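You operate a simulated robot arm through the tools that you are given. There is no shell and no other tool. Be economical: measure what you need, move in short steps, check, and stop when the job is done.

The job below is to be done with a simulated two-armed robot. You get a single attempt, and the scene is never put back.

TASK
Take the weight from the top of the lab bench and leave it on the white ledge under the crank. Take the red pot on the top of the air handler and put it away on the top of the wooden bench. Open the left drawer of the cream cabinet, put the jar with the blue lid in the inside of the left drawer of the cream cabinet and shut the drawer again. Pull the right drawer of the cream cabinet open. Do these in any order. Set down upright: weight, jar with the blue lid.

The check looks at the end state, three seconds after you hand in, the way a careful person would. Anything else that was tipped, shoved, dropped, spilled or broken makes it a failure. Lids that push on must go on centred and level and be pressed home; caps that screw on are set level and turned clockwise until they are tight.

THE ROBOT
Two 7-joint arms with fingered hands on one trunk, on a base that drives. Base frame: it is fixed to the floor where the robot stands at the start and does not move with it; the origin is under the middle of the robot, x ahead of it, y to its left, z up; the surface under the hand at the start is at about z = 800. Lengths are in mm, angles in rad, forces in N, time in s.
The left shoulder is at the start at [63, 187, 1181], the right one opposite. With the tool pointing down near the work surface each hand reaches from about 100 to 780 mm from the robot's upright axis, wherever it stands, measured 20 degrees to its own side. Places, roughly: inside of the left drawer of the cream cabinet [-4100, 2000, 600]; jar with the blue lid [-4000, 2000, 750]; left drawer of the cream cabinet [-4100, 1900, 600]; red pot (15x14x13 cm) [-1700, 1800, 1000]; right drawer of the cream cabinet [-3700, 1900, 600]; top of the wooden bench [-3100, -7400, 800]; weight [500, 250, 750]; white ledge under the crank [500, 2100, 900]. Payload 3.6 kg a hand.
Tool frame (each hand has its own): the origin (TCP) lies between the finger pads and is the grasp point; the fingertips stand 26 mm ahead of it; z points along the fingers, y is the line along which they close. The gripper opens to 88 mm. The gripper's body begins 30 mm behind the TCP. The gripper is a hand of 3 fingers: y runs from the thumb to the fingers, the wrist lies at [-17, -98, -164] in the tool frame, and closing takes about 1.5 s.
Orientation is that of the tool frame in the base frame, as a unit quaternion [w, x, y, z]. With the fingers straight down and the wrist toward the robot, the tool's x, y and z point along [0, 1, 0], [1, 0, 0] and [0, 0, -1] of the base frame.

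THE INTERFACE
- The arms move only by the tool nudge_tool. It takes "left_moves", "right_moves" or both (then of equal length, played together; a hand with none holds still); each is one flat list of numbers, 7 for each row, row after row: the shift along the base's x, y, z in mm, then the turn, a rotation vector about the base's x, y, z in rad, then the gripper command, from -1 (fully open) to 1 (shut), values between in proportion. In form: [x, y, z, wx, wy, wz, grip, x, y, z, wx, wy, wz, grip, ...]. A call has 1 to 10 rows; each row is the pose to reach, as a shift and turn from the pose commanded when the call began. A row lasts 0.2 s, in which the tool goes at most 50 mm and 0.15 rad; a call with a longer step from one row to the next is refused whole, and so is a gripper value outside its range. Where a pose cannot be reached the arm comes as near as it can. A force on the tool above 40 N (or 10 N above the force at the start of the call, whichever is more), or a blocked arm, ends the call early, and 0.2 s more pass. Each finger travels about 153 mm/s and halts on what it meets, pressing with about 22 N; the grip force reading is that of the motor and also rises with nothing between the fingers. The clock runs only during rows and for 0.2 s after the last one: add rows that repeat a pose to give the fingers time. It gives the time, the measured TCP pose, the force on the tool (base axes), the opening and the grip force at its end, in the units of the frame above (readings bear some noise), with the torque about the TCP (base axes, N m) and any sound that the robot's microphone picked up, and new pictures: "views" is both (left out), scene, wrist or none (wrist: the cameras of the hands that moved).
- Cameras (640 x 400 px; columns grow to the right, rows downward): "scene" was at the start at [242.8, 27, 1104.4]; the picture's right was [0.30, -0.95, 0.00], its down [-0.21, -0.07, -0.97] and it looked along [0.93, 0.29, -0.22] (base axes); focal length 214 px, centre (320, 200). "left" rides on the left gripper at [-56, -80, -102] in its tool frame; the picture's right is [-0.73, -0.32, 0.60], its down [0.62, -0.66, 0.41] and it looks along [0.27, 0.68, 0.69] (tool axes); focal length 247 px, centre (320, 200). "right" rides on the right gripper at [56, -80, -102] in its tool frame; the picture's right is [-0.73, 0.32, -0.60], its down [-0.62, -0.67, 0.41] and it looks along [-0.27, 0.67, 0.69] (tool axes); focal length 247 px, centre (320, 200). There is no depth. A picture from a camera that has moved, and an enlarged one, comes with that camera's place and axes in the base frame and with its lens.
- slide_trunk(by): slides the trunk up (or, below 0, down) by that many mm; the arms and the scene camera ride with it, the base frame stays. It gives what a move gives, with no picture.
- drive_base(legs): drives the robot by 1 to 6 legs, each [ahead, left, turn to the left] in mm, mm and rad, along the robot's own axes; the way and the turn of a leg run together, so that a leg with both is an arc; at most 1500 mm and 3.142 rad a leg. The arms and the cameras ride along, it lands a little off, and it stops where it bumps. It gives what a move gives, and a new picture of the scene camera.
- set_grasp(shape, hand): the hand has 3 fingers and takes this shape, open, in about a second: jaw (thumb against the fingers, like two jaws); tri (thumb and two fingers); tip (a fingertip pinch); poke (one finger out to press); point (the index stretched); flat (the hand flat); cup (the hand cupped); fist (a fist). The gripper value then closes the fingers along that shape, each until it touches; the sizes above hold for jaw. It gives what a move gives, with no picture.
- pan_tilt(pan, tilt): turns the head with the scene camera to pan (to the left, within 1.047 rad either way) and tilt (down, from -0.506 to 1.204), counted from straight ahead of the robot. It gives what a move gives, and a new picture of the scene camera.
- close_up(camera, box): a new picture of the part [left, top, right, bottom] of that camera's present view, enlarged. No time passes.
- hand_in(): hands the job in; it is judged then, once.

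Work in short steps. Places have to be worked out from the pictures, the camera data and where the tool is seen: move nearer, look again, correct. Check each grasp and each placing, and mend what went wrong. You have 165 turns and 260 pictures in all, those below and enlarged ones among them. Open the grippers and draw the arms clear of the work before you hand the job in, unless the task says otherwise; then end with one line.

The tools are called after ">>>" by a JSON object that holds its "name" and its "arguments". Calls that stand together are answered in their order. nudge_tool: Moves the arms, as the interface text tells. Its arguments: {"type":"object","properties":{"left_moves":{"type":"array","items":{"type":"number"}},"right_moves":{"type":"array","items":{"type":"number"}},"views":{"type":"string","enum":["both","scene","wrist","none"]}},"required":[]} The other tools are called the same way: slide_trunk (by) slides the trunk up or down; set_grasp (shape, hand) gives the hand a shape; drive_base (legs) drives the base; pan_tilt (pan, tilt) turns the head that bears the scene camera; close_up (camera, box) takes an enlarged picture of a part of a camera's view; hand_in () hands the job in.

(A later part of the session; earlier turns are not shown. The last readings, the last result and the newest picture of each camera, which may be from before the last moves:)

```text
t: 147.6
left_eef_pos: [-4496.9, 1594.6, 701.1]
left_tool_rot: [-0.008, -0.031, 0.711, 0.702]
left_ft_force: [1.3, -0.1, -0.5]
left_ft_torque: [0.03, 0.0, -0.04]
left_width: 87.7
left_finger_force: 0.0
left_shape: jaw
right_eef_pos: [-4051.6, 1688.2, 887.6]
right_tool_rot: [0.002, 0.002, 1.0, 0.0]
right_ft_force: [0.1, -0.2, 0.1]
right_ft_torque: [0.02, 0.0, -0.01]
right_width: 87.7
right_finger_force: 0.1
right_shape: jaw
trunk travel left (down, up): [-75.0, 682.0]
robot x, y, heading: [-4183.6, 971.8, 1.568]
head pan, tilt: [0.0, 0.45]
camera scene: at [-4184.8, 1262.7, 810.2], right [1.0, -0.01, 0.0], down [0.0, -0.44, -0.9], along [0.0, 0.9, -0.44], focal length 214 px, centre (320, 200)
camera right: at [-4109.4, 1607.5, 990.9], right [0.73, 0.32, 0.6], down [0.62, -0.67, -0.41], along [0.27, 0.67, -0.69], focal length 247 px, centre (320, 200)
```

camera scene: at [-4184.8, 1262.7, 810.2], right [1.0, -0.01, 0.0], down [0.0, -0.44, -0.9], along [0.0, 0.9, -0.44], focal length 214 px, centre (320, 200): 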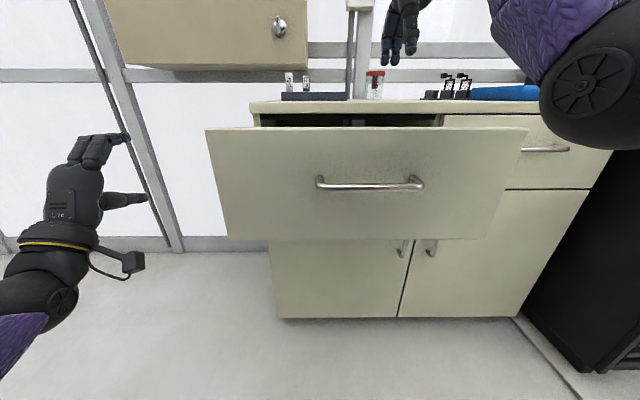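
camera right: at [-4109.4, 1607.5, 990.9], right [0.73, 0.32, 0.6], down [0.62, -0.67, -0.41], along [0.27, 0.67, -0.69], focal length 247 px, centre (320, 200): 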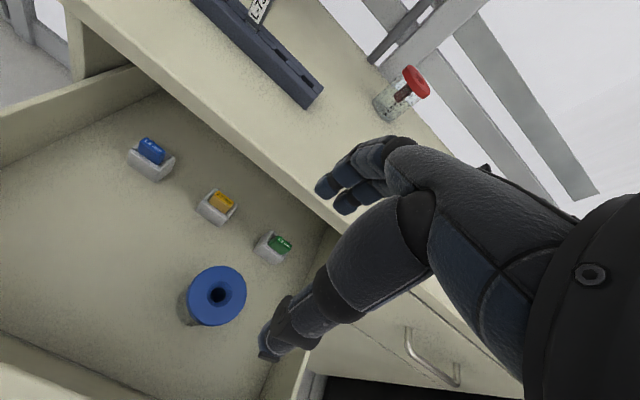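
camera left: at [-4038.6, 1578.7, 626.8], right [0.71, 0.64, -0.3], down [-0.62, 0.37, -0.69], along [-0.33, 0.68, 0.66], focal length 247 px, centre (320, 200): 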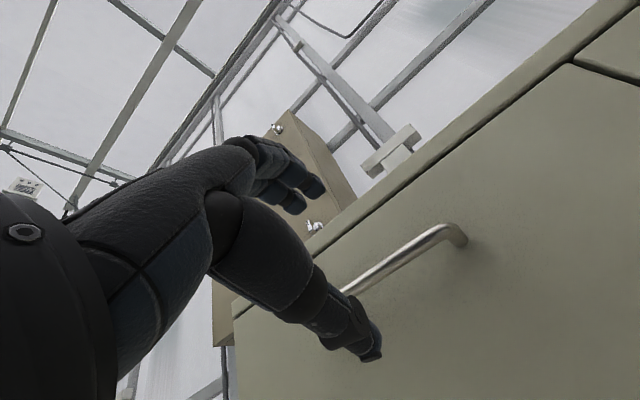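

The jar stands upright in the drawer. Now I back off and shift right to take the handle again with the left hand and push the drawer shut.

>>> {"name": "drive_base", "arguments": {"legs": [[-200, 0, 0], [0, -287, 0]]}}

>>> {"name": "nudge_tool", "arguments": {"left_moves": [35, 0, 0, 0, 0, 0, -1, 70, 0, 0, 0, 0, 0, -1, 105, 0, 0, 0, 0, 0, -1, 105, 0, 0, 0, 0, 0, -1], "right_moves": [0, -40, 10, 0, 0, 0, -1, 0, -80, 20, 0, 0, 0, -1, 0, -120, 30, 0, 0, 0, -1, 0, -150, 30, 0, 0, 0, -1], "views": "both"}}

```text
t: 150.8
left_eef_pos: [-4214.3, 1395.1, 701.8]
left_tool_rot: [-0.007, -0.03, 0.711, 0.702]
left_ft_force: [0.5, 0.2, -0.5]
left_ft_torque: [0.01, 0.02, -0.04]
left_width: 87.6
left_finger_force: 0.1
left_shape: jaw
right_eef_pos: [-3767.5, 1487.8, 887.4]
right_tool_rot: [0.001, 0.003, 1.0, 0.0]
right_ft_force: [-0.3, 0.0, 0.4]
right_ft_torque: [-0.02, 0.0, 0.02]
right_width: 87.9
right_finger_force: 0.1
right_shape: jaw
trunk travel left (down, up): [-75.0, 682.0]
robot x, y, heading: [-3901.2, 768.7, 1.562]
head pan, tilt: [0.0, 0.45]
camera scene: at [-3901.8, 1062.4, 810.1], right [1.0, -0.01, 0.0], down [0.0, -0.44, -0.9], along [0.01, 0.9, -0.44], focal length 214 px, centre (320, 200)
```

scene: 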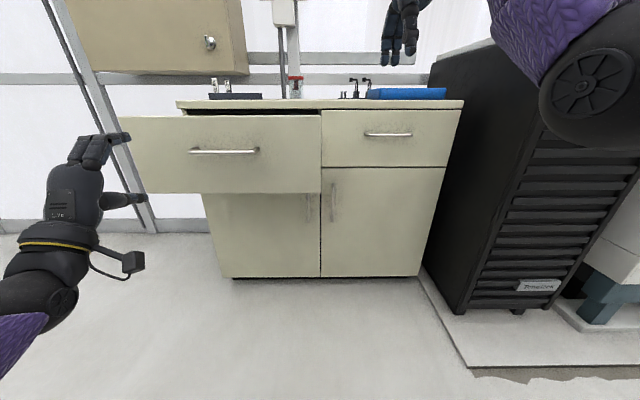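

```text
t: 151.8
left_eef_pos: [-4108.8, 1394.9, 701.9]
left_tool_rot: [-0.007, -0.028, 0.711, 0.703]
left_ft_force: [0.0, -0.6, 0.4]
left_ft_torque: [-0.01, -0.01, -0.02]
left_width: 87.7
left_finger_force: 0.0
left_shape: jaw
right_eef_pos: [-3766.2, 1335.0, 916.9]
right_tool_rot: [0.002, 0.004, 1.0, 0.001]
right_ft_force: [0.4, -0.8, -0.4]
right_ft_torque: [-0.01, -0.01, 0.02]
right_width: 88.0
right_finger_force: 0.1
right_shape: jaw
right hand out of reach, approached as far as the arm can: row 1, 2
trunk travel left (down, up): [-75.0, 682.0]
robot x, y, heading: [-3903.7, 767.7, 1.559]
head pan, tilt: [0.0, 0.45]
camera scene: at [-3902.0, 1061.9, 810.3], right [1.0, -0.01, 0.0], down [0.0, -0.43, -0.9], along [0.01, 0.9, -0.43], focal length 214 px, centre (320, 200)
camera right: at [-3825.2, 1255.9, 1019.9], right [0.73, 0.31, 0.6], down [0.62, -0.67, -0.41], along [0.28, 0.67, -0.69], focal length 247 px, centre (320, 200)
camera left: at [-4044.6, 1294.5, 625.7], right [0.71, 0.63, -0.3], down [-0.62, 0.37, -0.69], along [-0.32, 0.68, 0.66], focal length 247 px, centre (320, 200)
```

scene: 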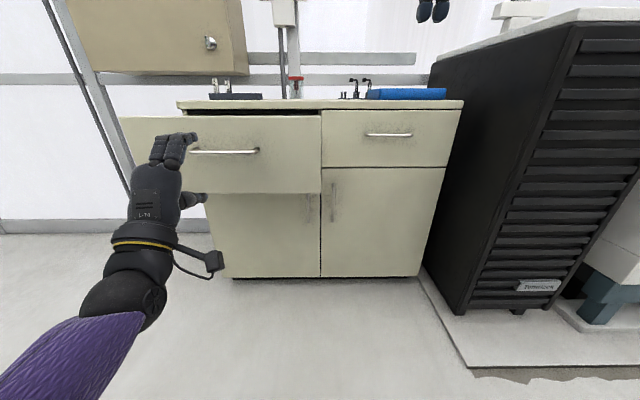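
right: 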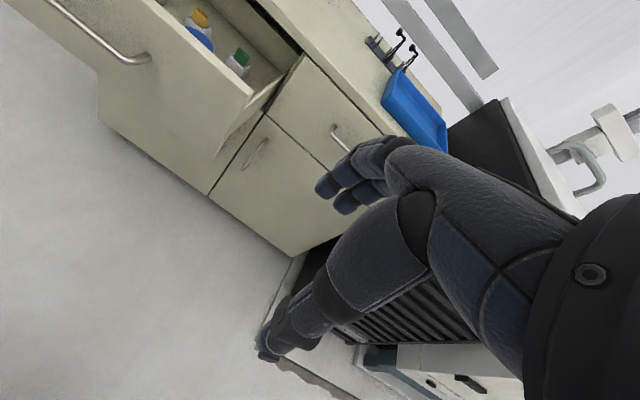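
left: 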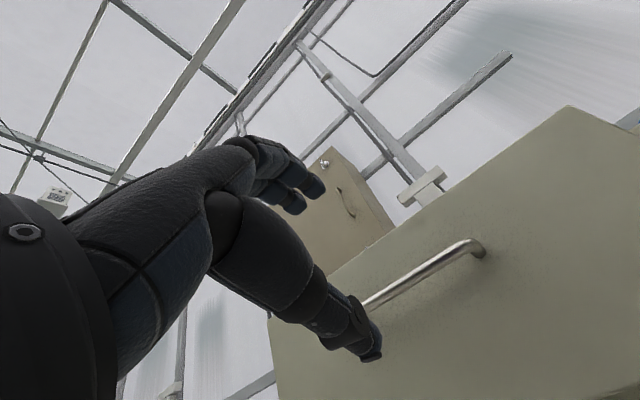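

Handle is now at y ≈ 1540. I drive 80 mm, advance 55 mm, and grip.

>>> {"name": "drive_base", "arguments": {"legs": [[80, 0, 0.01]]}}

>>> {"name": "nudge_tool", "arguments": {"left_moves": [0, 25, 0, 0, 0, 0, -1, 0, 45, 0, 0, 0, 0, -1, 0, 55, 0, 0, 0, 0, -1, 0, 55, 0, 0, 0, 0, -1], "views": "wrist"}}

```text
t: 152.9
left_eef_pos: [-4113.7, 1473.5, 701.4]
left_tool_rot: [-0.01, -0.033, 0.712, 0.702]
left_ft_force: [0.4, -0.3, 0.5]
left_ft_torque: [0.01, -0.01, 0.01]
left_width: 87.7
left_finger_force: 0.1
left_shape: jaw
right_eef_pos: [-3771.1, 1418.4, 917.0]
right_tool_rot: [0.001, -0.001, 1.0, 0.0]
right_ft_force: [0.5, 0.1, 0.1]
right_ft_torque: [0.0, -0.01, 0.0]
right_width: 88.0
right_finger_force: 0.0
right_shape: jaw
trunk travel left (down, up): [-75.0, 682.0]
robot x, y, heading: [-3903.4, 852.1, 1.573]
head pan, tilt: [0.0, 0.45]
camera scene: at [-3904.3, 1142.1, 810.0], right [1.0, 0.0, 0.0], down [0.0, -0.44, -0.9], along [0.0, 0.9, -0.44], focal length 214 px, centre (320, 200)
```

scene: 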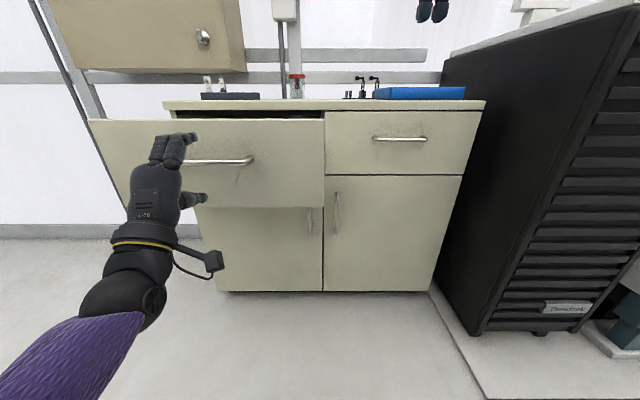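

```text
t: 153.9
left_eef_pos: [-4113.7, 1527.6, 701.3]
left_tool_rot: [-0.01, -0.034, 0.711, 0.702]
left_ft_force: [-0.5, -0.1, 0.1]
left_ft_torque: [-0.02, 0.01, 0.02]
left_width: 87.8
left_finger_force: 0.0
left_shape: jaw
right_eef_pos: [-3773.0, 1417.3, 915.9]
right_tool_rot: [0.003, -0.001, 1.0, 0.0]
right_ft_force: [-0.2, 0.3, -0.9]
right_ft_torque: [0.0, 0.03, 0.01]
right_width: 88.1
right_finger_force: 0.0
right_shape: jaw
trunk travel left (down, up): [-75.0, 682.0]
robot x, y, heading: [-3902.8, 850.2, 1.569]
head pan, tilt: [0.0, 0.45]
camera left: at [-4049.5, 1427.4, 625.0], right [0.71, 0.64, -0.3], down [-0.63, 0.36, -0.69], along [-0.33, 0.68, 0.66], focal length 247 px, centre (320, 200)
```

left: 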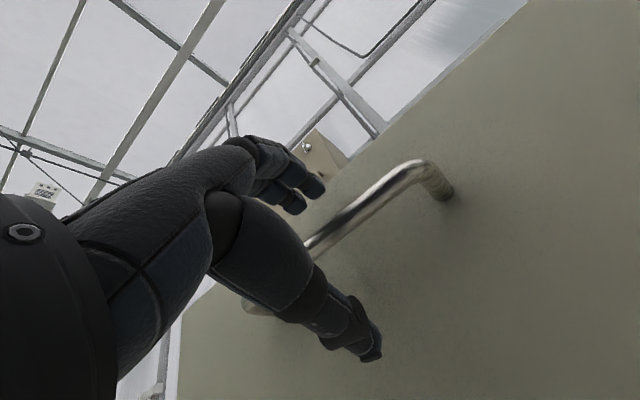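

Bar is in the hand. I close, then drive gently forward to shut the drawer.

>>> {"name": "nudge_tool", "arguments": {"left_moves": [0, 0, 0, 0, 0, 0, 0, 0, 0, 0, 0, 0, 0, 0.6, 0, 0, 0, 0, 0, 0, 1, 0, 0, 0, 0, 0, 0, 1, 0, 0, 0, 0, 0, 0, 1, 0, 0, 0, 0, 0, 0, 1], "views": "none"}}

>>> {"name": "drive_base", "arguments": {"legs": [[70, 0, 0], [70, 0, 0]]}}

>>> {"name": "nudge_tool", "arguments": {"left_moves": [0, 10, 0, 0, 0, 0, 1, 0, 20, 0, 0, 0, 0, 1, 0, 30, 0, 0, 0, 0, 1, 0, 40, 0, 0, 0, 0, 1, 0, 50, 0, 0, 0, 0, 1, 0, 58, 0, 0, 0, 0, 1, 0, 64, 0, 0, 0, 0, 1, 0, 70, 0, 0, 0, 0, 1], "views": "scene"}}

```text
t: 155.3
left_eef_pos: [-4112.6, 1525.9, 701.2]
left_tool_rot: [-0.01, -0.033, 0.712, 0.702]
left_ft_force: [-0.5, 1.6, -1.2]
left_ft_torque: [-0.01, 0.1, 0.0]
left_width: 0.0
left_finger_force: 21.6
left_shape: jaw
right_eef_pos: [-3771.4, 1417.1, 916.7]
right_tool_rot: [0.002, -0.001, 1.0, -0.001]
right_ft_force: [-0.1, -1.1, -1.1]
right_ft_torque: [0.03, 0.01, 0.0]
right_width: 87.9
right_finger_force: 0.1
right_shape: jaw
trunk travel left (down, up): [-75.0, 682.0]
robot x, y, heading: [-3904.5, 852.0, 1.568]
head pan, tilt: [0.0, 0.45]
```

```text
t: 156.9
left_eef_pos: [-4114.7, 1667.1, 700.9]
left_tool_rot: [-0.011, -0.034, 0.711, 0.702]
left_ft_force: [-0.2, 0.0, -2.5]
left_ft_torque: [0.04, 0.04, -0.02]
left_width: 0.0
left_finger_force: 21.8
left_shape: jaw
right_eef_pos: [-3772.6, 1558.2, 916.5]
right_tool_rot: [0.001, -0.002, 1.0, 0.0]
right_ft_force: [-0.4, 0.2, 0.0]
right_ft_torque: [-0.01, -0.01, -0.02]
right_width: 88.1
right_finger_force: 0.0
right_shape: jaw
trunk travel left (down, up): [-75.0, 682.0]
robot x, y, heading: [-3902.8, 990.5, 1.574]
head pan, tilt: [0.0, 0.45]
camera scene: at [-3904.7, 1282.7, 810.0], right [1.0, 0.0, 0.0], down [0.0, -0.44, -0.9], along [0.0, 0.9, -0.44], focal length 214 px, centre (320, 200)
```

scene: 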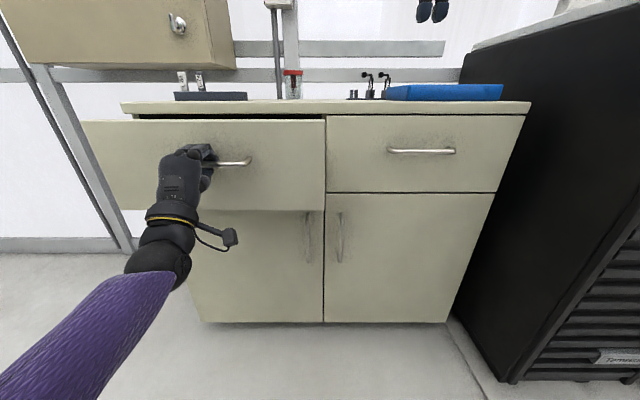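

```text
t: 158.7
left_eef_pos: [-4114.0, 1737.2, 702.0]
left_tool_rot: [-0.01, -0.033, 0.711, 0.702]
left_ft_force: [-0.2, -1.0, -1.6]
left_ft_torque: [-0.02, -0.01, -0.02]
left_width: 0.2
left_finger_force: 21.9
left_shape: jaw
right_eef_pos: [-3773.0, 1559.0, 916.6]
right_tool_rot: [0.001, -0.002, 1.0, 0.0]
right_ft_force: [-0.1, 0.5, -0.2]
right_ft_torque: [-0.05, 0.0, 0.02]
right_width: 88.0
right_finger_force: 0.1
right_shape: jaw
trunk travel left (down, up): [-75.0, 682.0]
robot x, y, heading: [-3904.0, 985.6, 1.569]
head pan, tilt: [0.0, 0.45]
camera scene: at [-3904.7, 1282.7, 810.0], right [1.0, 0.0, 0.0], down [0.0, -0.44, -0.9], along [0.0, 0.9, -0.44], focal length 214 px, centre (320, 200)
```

scene: 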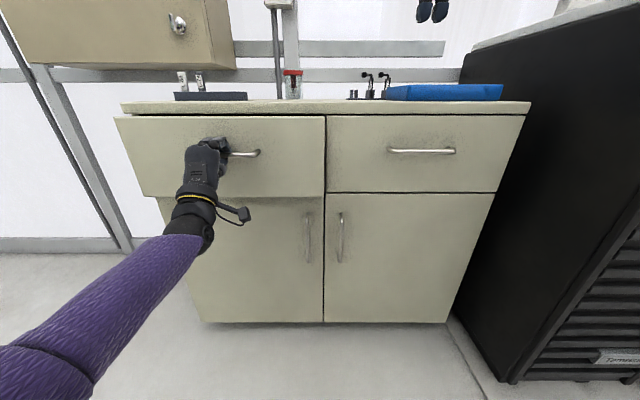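

About 15 mm still open. I push on until it resists.

>>> {"name": "nudge_tool", "arguments": {"left_moves": [0, 5, 0, 0, 0, 0, 1, 0, 10, 0, 0, 0, 0, 1, 0, 15, 0, 0, 0, 0, 1, 0, 20, 0, 0, 0, 0, 1, 0, 25, 0, 0, 0, 0, 1, 0, 28, 0, 0, 0, 0, 1], "views": "scene"}}

```text
t: 160.1
left_eef_pos: [-4116.2, 1765.9, 700.8]
left_tool_rot: [-0.011, -0.034, 0.711, 0.702]
left_ft_force: [0.0, 1.7, -1.8]
left_ft_torque: [0.03, 0.03, 0.02]
left_width: 0.1
left_finger_force: 21.9
left_shape: jaw
right_eef_pos: [-3772.9, 1557.8, 917.0]
right_tool_rot: [0.002, -0.002, 1.0, 0.0]
right_ft_force: [-0.2, 0.2, -0.2]
right_ft_torque: [0.0, 0.03, 0.0]
right_width: 88.3
right_finger_force: 0.0
right_shape: jaw
trunk travel left (down, up): [-75.0, 682.0]
robot x, y, heading: [-3906.0, 989.7, 1.571]
head pan, tilt: [0.0, 0.45]
camera scene: at [-3904.8, 1282.9, 810.0], right [1.0, 0.0, 0.0], down [0.0, -0.44, -0.9], along [0.0, 0.9, -0.44], focal length 214 px, centre (320, 200)
```

scene: 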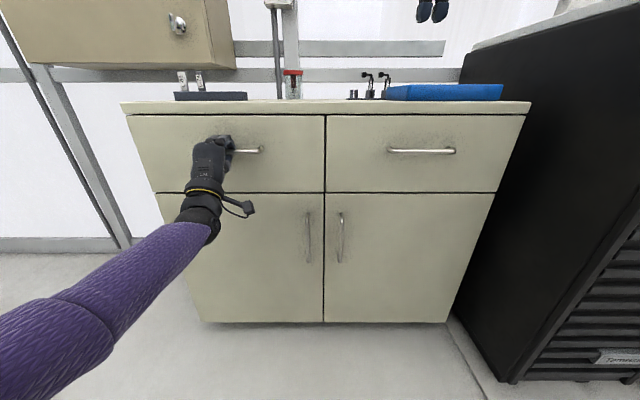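

It looks flush with its neighbour; one more small push to confirm it's home.

>>> {"name": "nudge_tool", "arguments": {"left_moves": [0, 3, 0, 0, 0, 0, 1, 0, 6, 0, 0, 0, 0, 1, 0, 6, 0, 0, 0, 0, 1], "views": "none"}}

>>> {"name": "close_up", "arguments": {"camera": "scene", "box": [110, 90, 430, 290]}}

```text
t: 160.9
left_eef_pos: [-4115.3, 1768.9, 701.1]
left_tool_rot: [-0.011, -0.034, 0.711, 0.703]
left_ft_force: [0.2, -22.2, -2.8]
left_ft_torque: [-0.15, -0.01, -0.12]
left_width: 0.0
left_finger_force: 22.3
left_shape: jaw
right_eef_pos: [-3772.6, 1557.8, 918.0]
right_tool_rot: [0.002, -0.002, 1.0, 0.001]
right_ft_force: [-0.6, 0.7, 0.3]
right_ft_torque: [-0.02, 0.01, 0.02]
right_width: 88.0
right_finger_force: 0.1
right_shape: jaw
trunk travel left (down, up): [-75.0, 682.0]
robot x, y, heading: [-3902.6, 990.0, 1.572]
head pan, tilt: [0.0, 0.45]
```

```text
2.00 times, centred on (270, 190) of scene
camera zoom: at [-3904.9, 1281.4, 810.5], right [1.0, 0.0, 0.0], down [0.0, -0.43, -0.9], along [0.0, 0.9, -0.43], focal length 429 px, centre (420, 220)
```

zoom: 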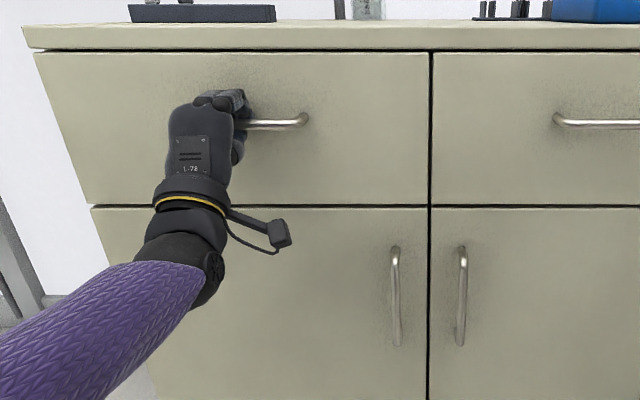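

Closed home (22 N stop). I ease off, open the hand, retreat slowly.

>>> {"name": "nudge_tool", "arguments": {"left_moves": [0, -6, 0, 0, 0, 0, 0.5, 0, -6, 0, 0, 0, 0, 0, 0, -6, 0, 0, 0, 0, -1, 0, -6, 0, 0, 0, 0, -1, 0, -6, 0, 0, 0, 0, -1, 0, -20, 0, 0, 0, 0, -1, 0, -40, 0, 0, 0, 0, -1, 0, -70, 0, 0, 0, 0, -1, 0, -110, 0, 0, 0, 0, -1], "views": "scene"}}

```text
t: 162.9
left_eef_pos: [-4114.8, 1659.9, 701.6]
left_tool_rot: [-0.01, -0.034, 0.711, 0.702]
left_ft_force: [0.1, 0.9, 0.0]
left_ft_torque: [-0.01, -0.04, -0.02]
left_width: 87.5
left_finger_force: 0.1
left_shape: jaw
right_eef_pos: [-3772.8, 1558.5, 917.5]
right_tool_rot: [0.002, -0.001, 1.0, 0.0]
right_ft_force: [-0.5, 0.1, -0.6]
right_ft_torque: [0.04, 0.01, 0.0]
right_width: 87.9
right_finger_force: 0.1
right_shape: jaw
trunk travel left (down, up): [-75.0, 682.0]
robot x, y, heading: [-3905.5, 990.9, 1.572]
head pan, tilt: [0.0, 0.45]
camera scene: at [-3904.7, 1282.6, 810.2], right [1.0, 0.0, 0.0], down [0.0, -0.44, -0.9], along [0.0, 0.9, -0.44], focal length 214 px, centre (320, 200)
```

scene: 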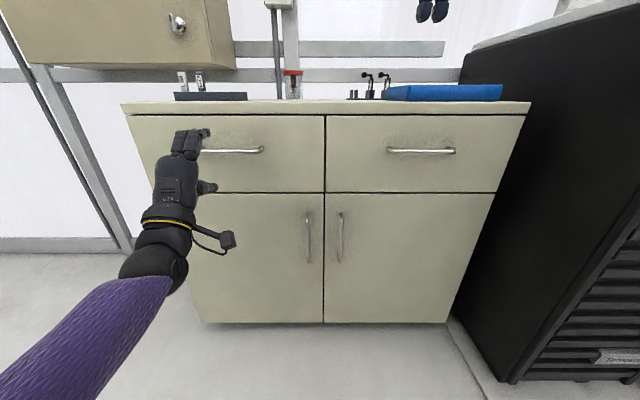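

The left drawer is shut. For the right handle (≈ −3684, 1748, 701) I use the same hand: back 80, right 330, and hand 101 mm right.

>>> {"name": "drive_base", "arguments": {"legs": [[-100, 0, 0], [0, -330, 0]]}}

>>> {"name": "nudge_tool", "arguments": {"left_moves": [35, 0, 0, 0, 0, 0, -1, 70, 0, 0, 0, 0, 0, -1, 100, 0, 0, 0, 0, 0, -1, 100, 0, 0, 0, 0, 0, -1], "views": "scene"}}

```text
t: 165.8
left_eef_pos: [-3789.9, 1561.6, 701.6]
left_tool_rot: [-0.011, -0.035, 0.711, 0.702]
left_ft_force: [0.0, 0.5, 1.1]
left_ft_torque: [-0.01, 0.0, -0.02]
left_width: 87.7
left_finger_force: 0.1
left_shape: jaw
right_eef_pos: [-3447.4, 1461.1, 916.8]
right_tool_rot: [0.001, -0.002, 1.0, 0.0]
right_ft_force: [0.6, 0.4, 1.0]
right_ft_torque: [0.0, 0.02, 0.01]
right_width: 87.8
right_finger_force: 0.1
right_shape: jaw
trunk travel left (down, up): [-75.0, 682.0]
robot x, y, heading: [-3577.9, 891.4, 1.577]
head pan, tilt: [0.0, 0.45]
camera scene: at [-3578.5, 1185.0, 810.1], right [1.0, 0.0, 0.0], down [0.0, -0.44, -0.9], along [0.0, 0.9, -0.44], focal length 214 px, centre (320, 200)
```

scene: 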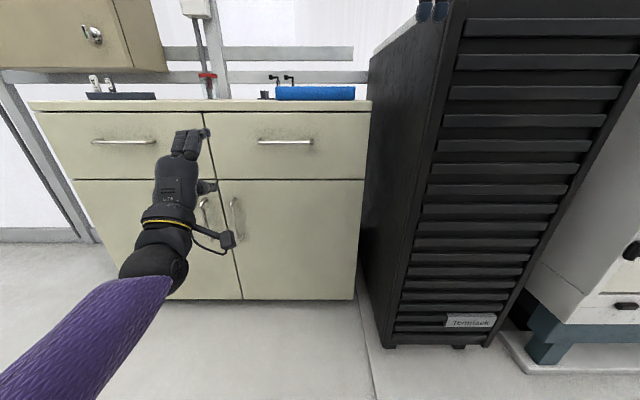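

```text
t: 166.8
left_eef_pos: [-3709.3, 1565.7, 693.8]
left_tool_rot: [-0.04, -0.012, 0.709, 0.704]
left_ft_force: [-0.4, -0.1, 0.1]
left_ft_torque: [0.02, -0.01, 0.01]
left_width: 87.5
left_finger_force: 0.1
left_shape: jaw
right_eef_pos: [-3446.5, 1459.7, 916.4]
right_tool_rot: [0.002, -0.003, 1.0, 0.0]
right_ft_force: [-0.6, -0.2, -0.6]
right_ft_torque: [0.01, -0.01, 0.02]
right_width: 87.8
right_finger_force: 0.1
right_shape: jaw
trunk travel left (down, up): [-75.0, 682.0]
robot x, y, heading: [-3579.6, 891.8, 1.573]
head pan, tilt: [0.0, 0.45]
camera scene: at [-3578.5, 1185.0, 810.1], right [1.0, 0.0, 0.0], down [0.0, -0.44, -0.9], along [0.0, 0.9, -0.44], focal length 214 px, centre (320, 200)
```

scene: 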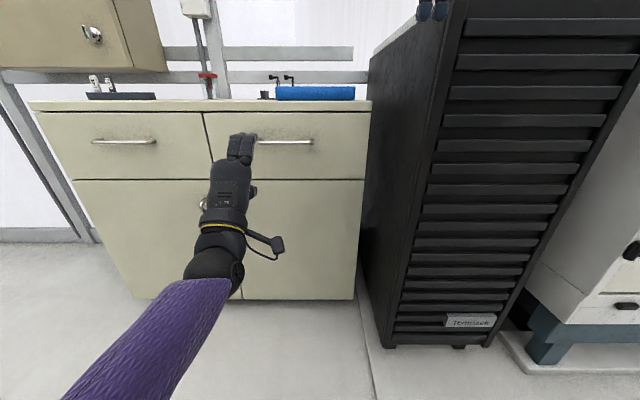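

The arm's lateral limit showed; I relax the hand 40 mm left, bring the right hand in away from the black unit, and shift the base 60 mm right.

>>> {"name": "nudge_tool", "arguments": {"left_moves": [-20, 0, 0, 0, 0, 0, -1, -40, 0, 0, 0, 0, 0, -1, -40, 0, 0, 0, 0, 0, -1], "right_moves": [-30, 0, 0, 0, 0, 0, -1, -60, 0, 0, 0, 0, 0, -1, -80, 0, 0, 0, 0, 0, -1], "views": "none"}}

>>> {"name": "drive_base", "arguments": {"legs": [[0, -60, 0]]}}

```text
t: 167.6
left_eef_pos: [-3730.6, 1563.4, 702.1]
left_tool_rot: [-0.01, -0.035, 0.711, 0.702]
left_ft_force: [0.1, -0.6, 0.8]
left_ft_torque: [0.01, 0.02, -0.02]
left_width: 87.8
left_finger_force: 0.2
left_shape: jaw
right_eef_pos: [-3526.9, 1460.8, 917.5]
right_tool_rot: [0.002, -0.003, 1.0, 0.0]
right_ft_force: [-0.1, -0.2, 0.2]
right_ft_torque: [0.01, -0.02, -0.02]
right_width: 87.9
right_finger_force: 0.0
right_shape: jaw
trunk travel left (down, up): [-75.0, 682.0]
robot x, y, heading: [-3577.4, 890.6, 1.573]
head pan, tilt: [0.0, 0.45]
```

```text
t: 168.6
left_eef_pos: [-3669.6, 1562.6, 701.9]
left_tool_rot: [-0.01, -0.034, 0.712, 0.702]
left_ft_force: [0.0, -0.1, -0.1]
left_ft_torque: [0.0, 0.03, -0.01]
left_width: 87.8
left_finger_force: 0.0
left_shape: jaw
right_eef_pos: [-3465.9, 1461.0, 917.8]
right_tool_rot: [0.001, -0.003, 1.0, 0.0]
right_ft_force: [0.9, 0.2, 0.0]
right_ft_torque: [0.02, -0.01, -0.04]
right_width: 88.1
right_finger_force: 0.0
right_shape: jaw
trunk travel left (down, up): [-75.0, 682.0]
robot x, y, heading: [-3517.6, 892.8, 1.577]
head pan, tilt: [0.0, 0.45]
camera scene: at [-3517.4, 1185.3, 810.1], right [1.0, 0.0, 0.0], down [0.0, -0.44, -0.9], along [0.0, 0.9, -0.44], focal length 214 px, centre (320, 200)
```

scene: 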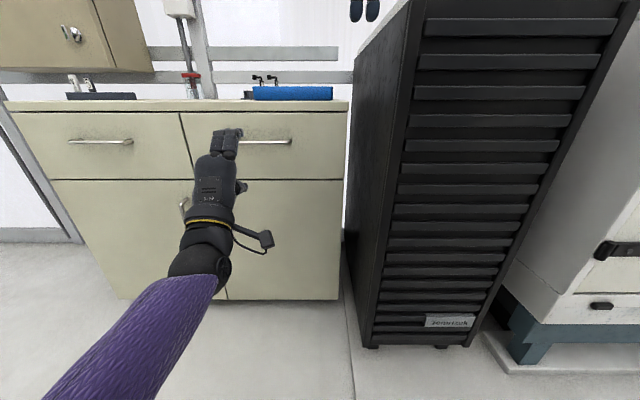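

Lined up. Drive ahead 115 mm, then advance and look.

>>> {"name": "drive_base", "arguments": {"legs": [[115, 0, 0]]}}

>>> {"name": "nudge_tool", "arguments": {"left_moves": [0, 25, 0, 0, 0, 0, -1, 0, 45, 0, 0, 0, 0, -1, 0, 62, 0, 0, 0, 0, -1, 0, 62, 0, 0, 0, 0, -1], "views": "wrist"}}

```text
t: 169.8
left_eef_pos: [-3672.0, 1678.7, 702.1]
left_tool_rot: [-0.011, -0.034, 0.712, 0.702]
left_ft_force: [0.9, -0.5, -0.7]
left_ft_torque: [-0.01, -0.03, -0.01]
left_width: 87.5
left_finger_force: 0.2
left_shape: jaw
right_eef_pos: [-3468.1, 1576.9, 916.7]
right_tool_rot: [0.001, -0.004, 1.0, 0.0]
right_ft_force: [0.3, 0.0, -0.7]
right_ft_torque: [0.01, -0.01, 0.01]
right_width: 87.9
right_finger_force: 0.0
right_shape: jaw
trunk travel left (down, up): [-75.0, 682.0]
robot x, y, heading: [-3516.3, 1007.2, 1.579]
head pan, tilt: [0.0, 0.45]
camera scene: at [-3518.9, 1300.7, 810.0], right [1.0, 0.01, 0.0], down [0.0, -0.44, -0.9], along [-0.01, 0.9, -0.44], focal length 214 px, centre (320, 200)
```

scene: 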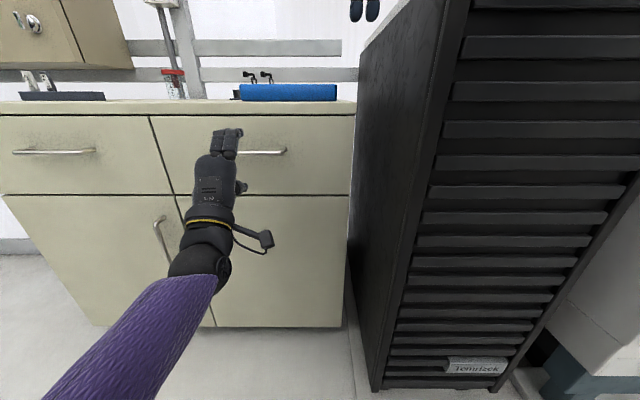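

```text
t: 170.8
left_eef_pos: [-3671.0, 1739.4, 700.4]
left_tool_rot: [-0.013, -0.035, 0.711, 0.702]
left_ft_force: [-0.2, -0.3, 0.3]
left_ft_torque: [-0.02, -0.03, -0.01]
left_width: 87.5
left_finger_force: 0.1
left_shape: jaw
right_eef_pos: [-3467.7, 1576.1, 917.0]
right_tool_rot: [0.002, -0.004, 1.0, 0.0]
right_ft_force: [0.8, 0.0, 0.4]
right_ft_torque: [-0.02, 0.02, -0.01]
right_width: 87.8
right_finger_force: 0.1
right_shape: jaw
trunk travel left (down, up): [-75.0, 682.0]
robot x, y, heading: [-3514.5, 1007.8, 1.573]
head pan, tilt: [0.0, 0.45]
camera left: at [-3606.3, 1640.6, 624.7], right [0.7, 0.64, -0.3], down [-0.63, 0.36, -0.69], along [-0.33, 0.68, 0.66], focal length 247 px, centre (320, 200)
```

left: 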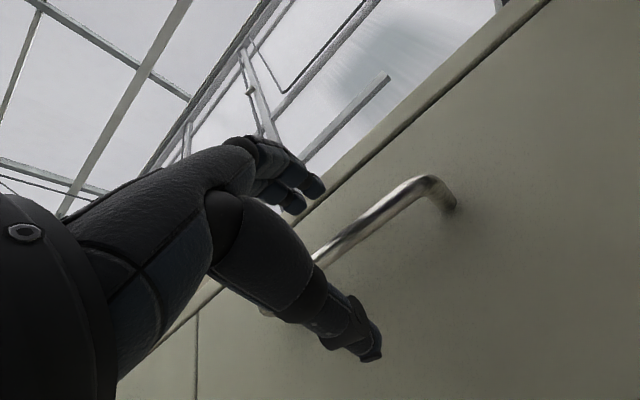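

Same view as the good grasp before. Close and pull.

>>> {"name": "nudge_tool", "arguments": {"left_moves": [0, 0, 0, 0, 0, 0, 0, 0, 0, 0, 0, 0, 0, 0.6, 0, 0, 0, 0, 0, 0, 1, 0, 0, 0, 0, 0, 0, 1, 0, 0, 0, 0, 0, 0, 1, 0, 0, 0, 0, 0, 0, 1], "views": "none"}}

>>> {"name": "nudge_tool", "arguments": {"left_moves": [0, -10, 0, 0, 0, 0, 1, 0, -25, 0, 0, 0, 0, 1, 0, -40, 0, 0, 0, 0, 1, 0, -55, 0, 0, 0, 0, 1, 0, -60, 0, 0, 0, 0, 1], "views": "none"}}

>>> {"name": "drive_base", "arguments": {"legs": [[-200, 0, 0]]}}

```text
t: 172.2
left_eef_pos: [-3671.3, 1740.1, 702.6]
left_tool_rot: [-0.012, -0.035, 0.711, 0.702]
left_ft_force: [-0.7, -2.3, 0.5]
left_ft_torque: [0.0, 0.02, 0.05]
left_width: 6.6
left_finger_force: 22.0
left_shape: jaw
right_eef_pos: [-3469.0, 1576.2, 916.9]
right_tool_rot: [0.001, -0.003, 1.0, 0.0]
right_ft_force: [0.1, 0.4, 0.1]
right_ft_torque: [0.0, -0.01, 0.01]
right_width: 88.1
right_finger_force: 0.2
right_shape: jaw
trunk travel left (down, up): [-75.0, 682.0]
robot x, y, heading: [-3516.3, 1009.7, 1.578]
head pan, tilt: [0.0, 0.45]
```

```text
t: 173.4
left_eef_pos: [-3671.8, 1678.2, 702.3]
left_tool_rot: [-0.011, -0.033, 0.712, 0.701]
left_ft_force: [5.5, 1.4, -4.5]
left_ft_torque: [-0.11, 0.07, -0.08]
left_width: 6.2
left_finger_force: 22.8
left_shape: jaw
right_eef_pos: [-3467.4, 1576.9, 917.0]
right_tool_rot: [0.002, -0.004, 1.0, 0.0]
right_ft_force: [-0.2, -0.3, 0.9]
right_ft_torque: [0.0, 0.01, -0.03]
right_width: 88.0
right_finger_force: 0.1
right_shape: jaw
trunk travel left (down, up): [-75.0, 682.0]
robot x, y, heading: [-3513.9, 1010.9, 1.575]
head pan, tilt: [0.0, 0.45]
```

```text
t: 175.0
left_eef_pos: [-3670.8, 1476.6, 701.5]
left_tool_rot: [-0.012, -0.034, 0.712, 0.702]
left_ft_force: [9.3, -0.6, -4.3]
left_ft_torque: [-0.1, 0.04, -0.16]
left_width: 5.8
left_finger_force: 22.1
left_shape: jaw
right_eef_pos: [-3467.3, 1374.3, 918.7]
right_tool_rot: [0.002, -0.005, 1.0, -0.001]
right_ft_force: [-0.4, 0.1, 0.3]
right_ft_torque: [0.0, 0.03, 0.01]
right_width: 87.8
right_finger_force: 0.0
right_shape: jaw
trunk travel left (down, up): [-75.0, 682.0]
robot x, y, heading: [-3517.0, 804.5, 1.581]
head pan, tilt: [0.0, 0.45]
camera scene: at [-3517.6, 1097.8, 809.9], right [1.0, 0.01, 0.0], down [0.0, -0.44, -0.9], along [-0.01, 0.9, -0.44], focal length 214 px, centre (320, 200)
```

scene: 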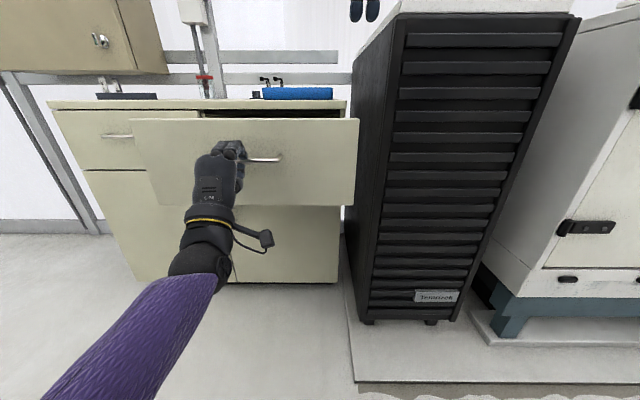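

The right drawer is open about 265 mm. I release the handle and withdraw, then back away.

>>> {"name": "nudge_tool", "arguments": {"left_moves": [0, 0, 0, 0, 0, 0, 0, 0, 0, 0, 0, 0, 0, -1, 0, 0, 0, 0, 0, 0, -1, 0, 0, 0, 0, 0, 0, -1, 0, -20, 0, 0, 0, 0, -1, 0, -40, 0, 0, 0, 0, -1], "views": "none"}}

>>> {"name": "drive_base", "arguments": {"legs": [[-80, 0, 0]]}}

```text
t: 176.4
left_eef_pos: [-3682.8, 1443.5, 716.2]
left_tool_rot: [-0.026, -0.028, 0.698, 0.715]
left_ft_force: [-0.1, -1.0, 0.0]
left_ft_torque: [-0.02, 0.02, -0.03]
left_width: 87.7
left_finger_force: 0.1
left_shape: jaw
right_eef_pos: [-3467.8, 1372.9, 917.3]
right_tool_rot: [0.002, -0.005, 1.0, 0.0]
right_ft_force: [0.5, -0.3, -0.2]
right_ft_torque: [0.0, 0.02, -0.01]
right_width: 87.7
right_finger_force: 0.0
right_shape: jaw
trunk travel left (down, up): [-75.0, 682.0]
robot x, y, heading: [-3513.0, 806.9, 1.578]
head pan, tilt: [0.0, 0.45]
```

```text
t: 177.4
left_eef_pos: [-3681.6, 1360.3, 712.4]
left_tool_rot: [-0.026, -0.026, 0.701, 0.712]
left_ft_force: [-0.5, -0.6, -0.3]
left_ft_torque: [-0.01, -0.02, -0.03]
left_width: 87.8
left_finger_force: 0.2
left_shape: jaw
right_eef_pos: [-3466.3, 1292.3, 917.5]
right_tool_rot: [0.002, -0.007, 1.0, 0.0]
right_ft_force: [0.9, 0.5, -0.9]
right_ft_torque: [-0.02, 0.01, 0.03]
right_width: 87.6
right_finger_force: 0.1
right_shape: jaw
trunk travel left (down, up): [-75.0, 682.0]
robot x, y, heading: [-3516.5, 722.1, 1.581]
head pan, tilt: [0.0, 0.45]
camera scene: at [-3517.4, 1017.0, 810.2], right [1.0, 0.01, 0.0], down [0.0, -0.44, -0.9], along [-0.01, 0.9, -0.44], focal length 214 px, centre (320, 200)
```

scene: 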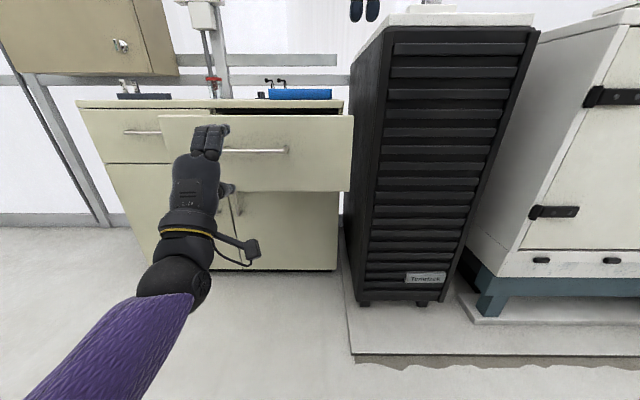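

Both drawer jobs done. Now I raise the trunk and bring the left hand back to pointing down.

>>> {"name": "slide_trunk", "arguments": {"by": 350}}

>>> {"name": "nudge_tool", "arguments": {"left_moves": [-10, 10, 0, -0.14, 0, 0, -1, -20, 20, 0, -0.28, 0, 0, -1, -30, 30, 0, -0.42, 0, 0, -1, -40, 30, 0, -0.56, 0, 0, -1, -50, 20, 0, -0.7, 0, 0, -1, -60, 10, 0, -0.84, 0, 0, -1, -60, 0, 0, -0.98, 0, 0, -1, -60, 0, 0, -1.12, 0, 0, -1, -60, 0, 0, -1.26, 0, 0, -1, -60, 0, 0, -1.4, 0, 0, -1], "views": "none"}}

```text
t: 180.9
left_eef_pos: [-3682.1, 1361.0, 1062.8]
left_tool_rot: [-0.026, -0.026, 0.702, 0.712]
left_ft_force: [0.4, -0.6, -0.1]
left_ft_torque: [0.02, 0.01, 0.02]
left_width: 87.9
left_finger_force: 0.1
left_shape: jaw
right_eef_pos: [-3468.2, 1293.5, 1266.7]
right_tool_rot: [0.001, -0.005, 1.0, 0.0]
right_ft_force: [-0.7, -1.3, 0.3]
right_ft_torque: [0.02, -0.01, -0.02]
right_width: 87.8
right_finger_force: 0.1
right_shape: jaw
trunk travel left (down, up): [-425.0, 332.0]
robot x, y, heading: [-3513.8, 724.3, 1.577]
head pan, tilt: [0.0, 0.45]
```

```text
t: 183.1
left_eef_pos: [-3741.1, 1360.8, 1061.7]
left_tool_rot: [-0.036, -0.004, 0.995, 0.091]
left_ft_force: [0.6, 0.5, 0.1]
left_ft_torque: [0.0, -0.01, 0.04]
left_width: 87.7
left_finger_force: 0.1
left_shape: jaw
right_eef_pos: [-3466.5, 1294.2, 1267.5]
right_tool_rot: [0.001, -0.005, 1.0, 0.0]
right_ft_force: [-0.7, -0.2, 0.1]
right_ft_torque: [-0.02, 0.01, -0.02]
right_width: 88.0
right_finger_force: 0.0
right_shape: jaw
trunk travel left (down, up): [-425.0, 332.0]
robot x, y, heading: [-3514.3, 728.8, 1.58]
head pan, tilt: [0.0, 0.45]
```

I finish levelling the left hand and drive sideways along the aisle to the pot.

>>> {"name": "nudge_tool", "arguments": {"left_moves": [-20, 0, 30, -0.09, -0.036, 0, -1, -40, 0, 60, -0.182, -0.072, 0, -1, -40, 0, 90, -0.182, -0.072, 0, -1], "views": "none"}}

>>> {"name": "drive_base", "arguments": {"legs": [[-30, 0, -0.01], [0, -1450, 0], [0, -300, 0]]}}

```text
t: 183.9
left_eef_pos: [-3780.7, 1359.6, 1152.1]
left_tool_rot: [-0.001, -0.003, 1.0, 0.002]
left_ft_force: [-0.4, -1.4, -0.4]
left_ft_torque: [0.0, 0.0, -0.01]
left_width: 87.9
left_finger_force: 0.0
left_shape: jaw
right_eef_pos: [-3466.6, 1292.2, 1268.2]
right_tool_rot: [0.001, -0.005, 1.0, 0.0]
right_ft_force: [-0.2, 0.0, -0.4]
right_ft_torque: [0.0, -0.01, 0.01]
right_width: 87.9
right_finger_force: 0.0
right_shape: jaw
trunk travel left (down, up): [-425.0, 332.0]
robot x, y, heading: [-3512.9, 726.4, 1.579]
head pan, tilt: [0.0, 0.45]
```

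```text
t: 193.2
left_eef_pos: [-2020.4, 1327.9, 1152.2]
left_tool_rot: [-0.001, 0.002, 1.0, 0.002]
left_ft_force: [0.1, 0.2, 0.3]
left_ft_torque: [0.03, 0.02, 0.0]
left_width: 87.9
left_finger_force: 0.1
left_shape: jaw
right_eef_pos: [-1707.3, 1257.7, 1266.3]
right_tool_rot: [0.003, 0.0, 1.0, 0.001]
right_ft_force: [-0.7, -0.5, 0.1]
right_ft_torque: [-0.04, 0.0, -0.01]
right_width: 87.9
right_finger_force: 0.0
right_shape: jaw
trunk travel left (down, up): [-425.0, 332.0]
robot x, y, heading: [-1763.8, 688.9, 1.57]
head pan, tilt: [0.0, 0.45]
camera scene: at [-1761.3, 921.4, 1190.3], right [1.0, 0.0, 0.0], down [0.0, -0.44, -0.9], along [0.0, 0.9, -0.44], focal length 214 px, centre (320, 200)
```

scene: 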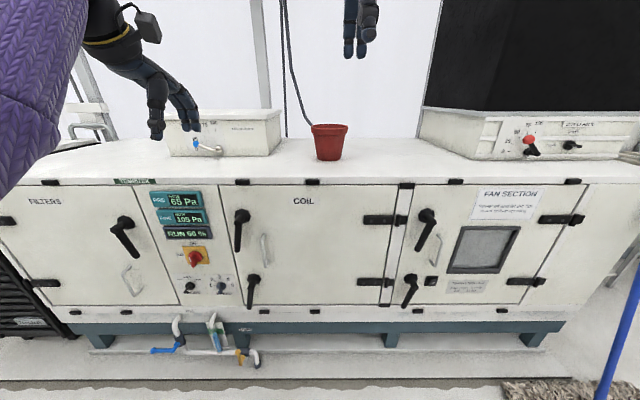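

The red pot stands at about (−1726, 1800), rim z ≈ 1083, base ≈ 950, 145 mm wide: too wide for one hand's opening, so I'll hold it by the rim from both sides. I raise the left hand and drive in.

>>> {"name": "nudge_tool", "arguments": {"left_moves": [0, 0, 40, 0, 0, 0, -1, 0, 0, 80, 0, 0, 0, -1, 0, 0, 115, 0, 0, 0, -1], "views": "none"}}

>>> {"name": "drive_base", "arguments": {"legs": [[330, 0, 0]]}}

>>> {"name": "close_up", "arguments": {"camera": "scene", "box": [240, 60, 440, 200]}}

>>> {"name": "close_up", "arguments": {"camera": "right", "box": [0, 0, 640, 400]}}

```text
t: 194.0
left_eef_pos: [-2021.5, 1329.2, 1265.7]
left_tool_rot: [-0.001, 0.002, 1.0, 0.0]
left_ft_force: [-0.6, 0.5, -0.4]
left_ft_torque: [0.03, -0.04, 0.02]
left_width: 87.9
left_finger_force: 0.1
left_shape: jaw
right_eef_pos: [-1708.8, 1256.9, 1267.7]
right_tool_rot: [0.002, -0.001, 1.0, 0.001]
right_ft_force: [0.2, 0.1, 0.1]
right_ft_torque: [0.0, -0.02, 0.02]
right_width: 87.9
right_finger_force: 0.1
right_shape: jaw
trunk travel left (down, up): [-425.0, 332.0]
robot x, y, heading: [-1759.6, 688.4, 1.574]
head pan, tilt: [0.0, 0.45]
```

```text
t: 196.1
left_eef_pos: [-2023.3, 1659.3, 1264.3]
left_tool_rot: [-0.001, 0.001, 1.0, 0.002]
left_ft_force: [0.6, 0.7, 0.4]
left_ft_torque: [-0.02, -0.02, 0.01]
left_width: 87.8
left_finger_force: 0.0
left_shape: jaw
right_eef_pos: [-1710.0, 1588.7, 1267.1]
right_tool_rot: [0.002, -0.001, 1.0, 0.0]
right_ft_force: [0.1, 0.4, -0.5]
right_ft_torque: [0.0, -0.05, 0.03]
right_width: 88.1
right_finger_force: 0.1
right_shape: jaw
trunk travel left (down, up): [-425.0, 332.0]
robot x, y, heading: [-1762.9, 1016.1, 1.571]
head pan, tilt: [0.0, 0.45]
camera scene: at [-1762.8, 1252.5, 1190.1], right [1.0, 0.0, 0.0], down [0.0, -0.44, -0.9], along [0.0, 0.9, -0.44], focal length 214 px, centre (320, 200)
```

scene: 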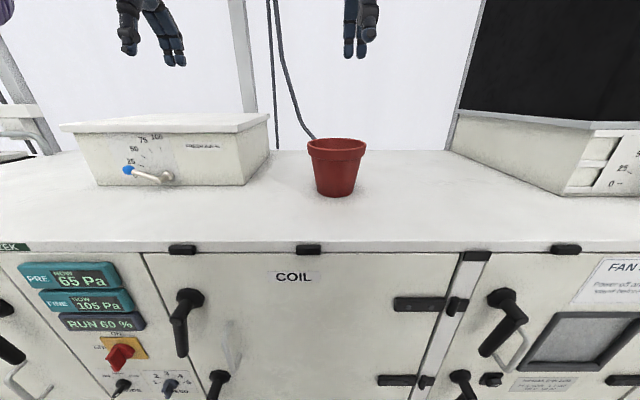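

```text
2.86 times, centred on (340, 130) of scene
camera zoom: at [-1762.8, 1252.5, 1190.1], right [1.0, 0.0, 0.0], down [0.0, -0.44, -0.9], along [0.0, 0.9, -0.44], focal length 613 px, centre (263, 400)
```

zoom: 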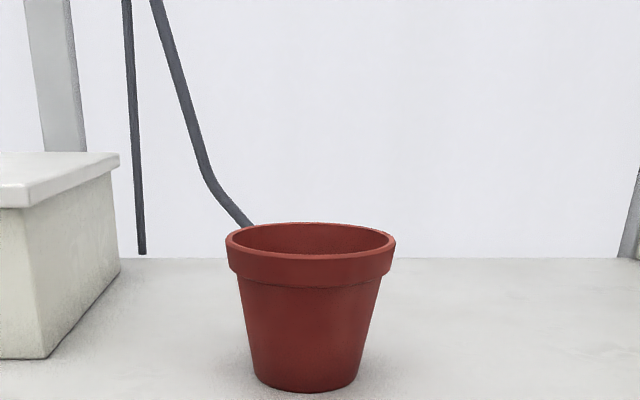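

```text
1.00 times, centred on (320, 200) of right (not enlarged: the box is as wide or as high as the picture)
camera zoom: at [-1768.1, 1508.5, 1370.1], right [0.73, 0.32, 0.6], down [0.63, -0.66, -0.41], along [0.27, 0.68, -0.69], focal length 247 px, centre (320, 200)
```

zoom: 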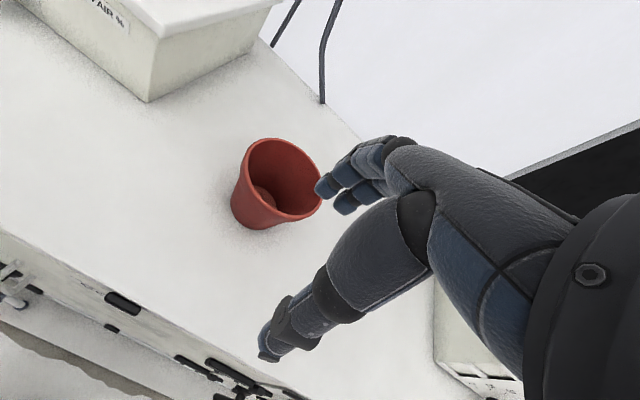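

The pot is empty and light; I'll take it by its near rim with the right hand (thumb outside, fingers inside). I move the hand above the near rim and look.

>>> {"name": "nudge_tool", "arguments": {"right_moves": [-3, 35, -20, 0, 0, 0, -1, -6, 70, -40, 0, 0, 0, -1, -10, 105, -65, 0, 0, 0, -1, -10, 135, -95, 0, 0, 0, -1, -10, 140, -117, 0, 0, 0, -1, -10, 140, -117, 0, 0, 0, -1], "views": "both"}}

```text
t: 197.5
left_eef_pos: [-2024.5, 1657.0, 1265.4]
left_tool_rot: [0.0, 0.001, 1.0, 0.002]
left_ft_force: [-0.2, 0.3, -0.2]
left_ft_torque: [-0.03, 0.01, 0.01]
left_width: 87.8
left_finger_force: 0.0
left_shape: jaw
right_eef_pos: [-1717.6, 1727.3, 1150.8]
right_tool_rot: [0.003, -0.001, 1.0, 0.001]
right_ft_force: [-0.9, 0.0, -0.4]
right_ft_torque: [-0.02, -0.05, 0.03]
right_width: 88.0
right_finger_force: 0.1
right_shape: jaw
trunk travel left (down, up): [-425.0, 332.0]
robot x, y, heading: [-1763.2, 1019.2, 1.578]
head pan, tilt: [0.0, 0.45]
camera scene: at [-1763.5, 1251.1, 1190.4], right [1.0, 0.0, 0.0], down [0.0, -0.44, -0.9], along [0.0, 0.9, -0.44], focal length 214 px, centre (320, 200)
camera right: at [-1776.6, 1646.2, 1252.6], right [0.73, 0.32, 0.6], down [0.63, -0.66, -0.41], along [0.27, 0.68, -0.68], focal length 247 px, centre (320, 200)
```

scene: 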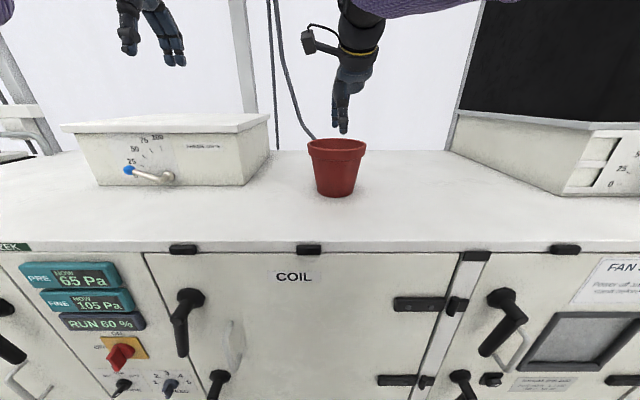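
right: 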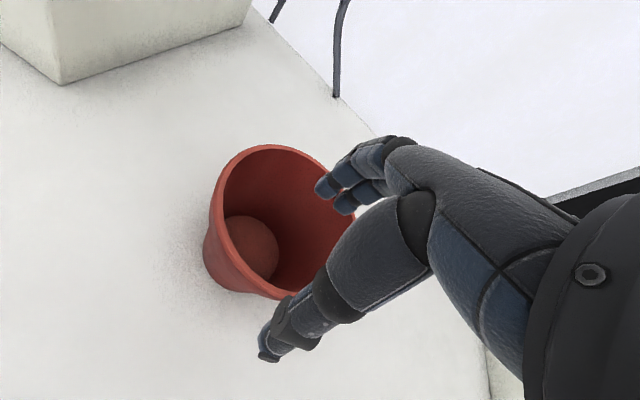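

Refined pot centre ≈ (−1720, 1788), so the near wall is at y ≈ 1718. I shift 10 mm back and descend so the rim lies between thumb and fingers.

>>> {"name": "nudge_tool", "arguments": {"right_moves": [-1, -10, -20, 0, 0, 0, -1, -2, -10, -45, 0, 0, 0, -1, -2, -10, -65, 0, 0, 0, -1, -2, -10, -80, 0, 0, 0, -1, -2, -10, -88, 0, 0, 0, -1, -2, -10, -88, 0, 0, 0, -1], "views": "both"}}

```text
t: 198.9
left_eef_pos: [-2024.2, 1658.0, 1265.2]
left_tool_rot: [-0.001, 0.001, 1.0, 0.002]
left_ft_force: [0.9, -0.3, -0.2]
left_ft_torque: [-0.01, 0.0, 0.0]
left_width: 87.9
left_finger_force: 0.1
left_shape: jaw
right_eef_pos: [-1724.1, 1720.6, 1059.8]
right_tool_rot: [0.001, -0.001, 1.0, 0.0]
right_ft_force: [0.5, 0.4, 0.5]
right_ft_torque: [0.02, 0.01, -0.02]
right_width: 87.6
right_finger_force: 0.0
right_shape: jaw
right hand out of reach, approached as far as the arm can: row 1, 2, 3, 4
trunk travel left (down, up): [-425.0, 332.0]
robot x, y, heading: [-1762.4, 1019.1, 1.571]
head pan, tilt: [0.0, 0.45]
camera scene: at [-1762.8, 1251.6, 1190.3], right [1.0, 0.0, 0.0], down [0.0, -0.44, -0.9], along [0.0, 0.9, -0.44], focal length 214 px, centre (320, 200)
camera right: at [-1781.2, 1640.9, 1163.0], right [0.73, 0.32, 0.6], down [0.63, -0.66, -0.41], along [0.27, 0.68, -0.69], focal length 247 px, centre (320, 200)
```

scene: 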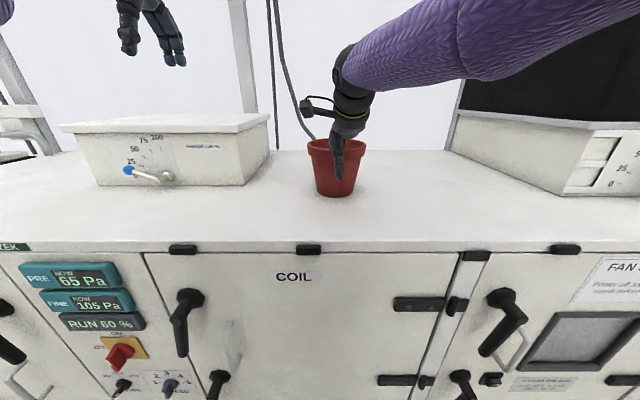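
right: 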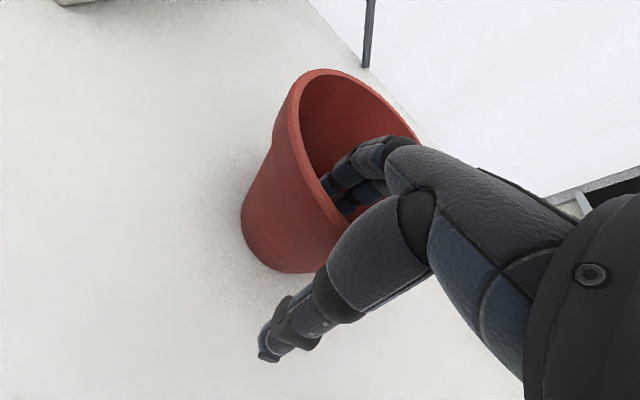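

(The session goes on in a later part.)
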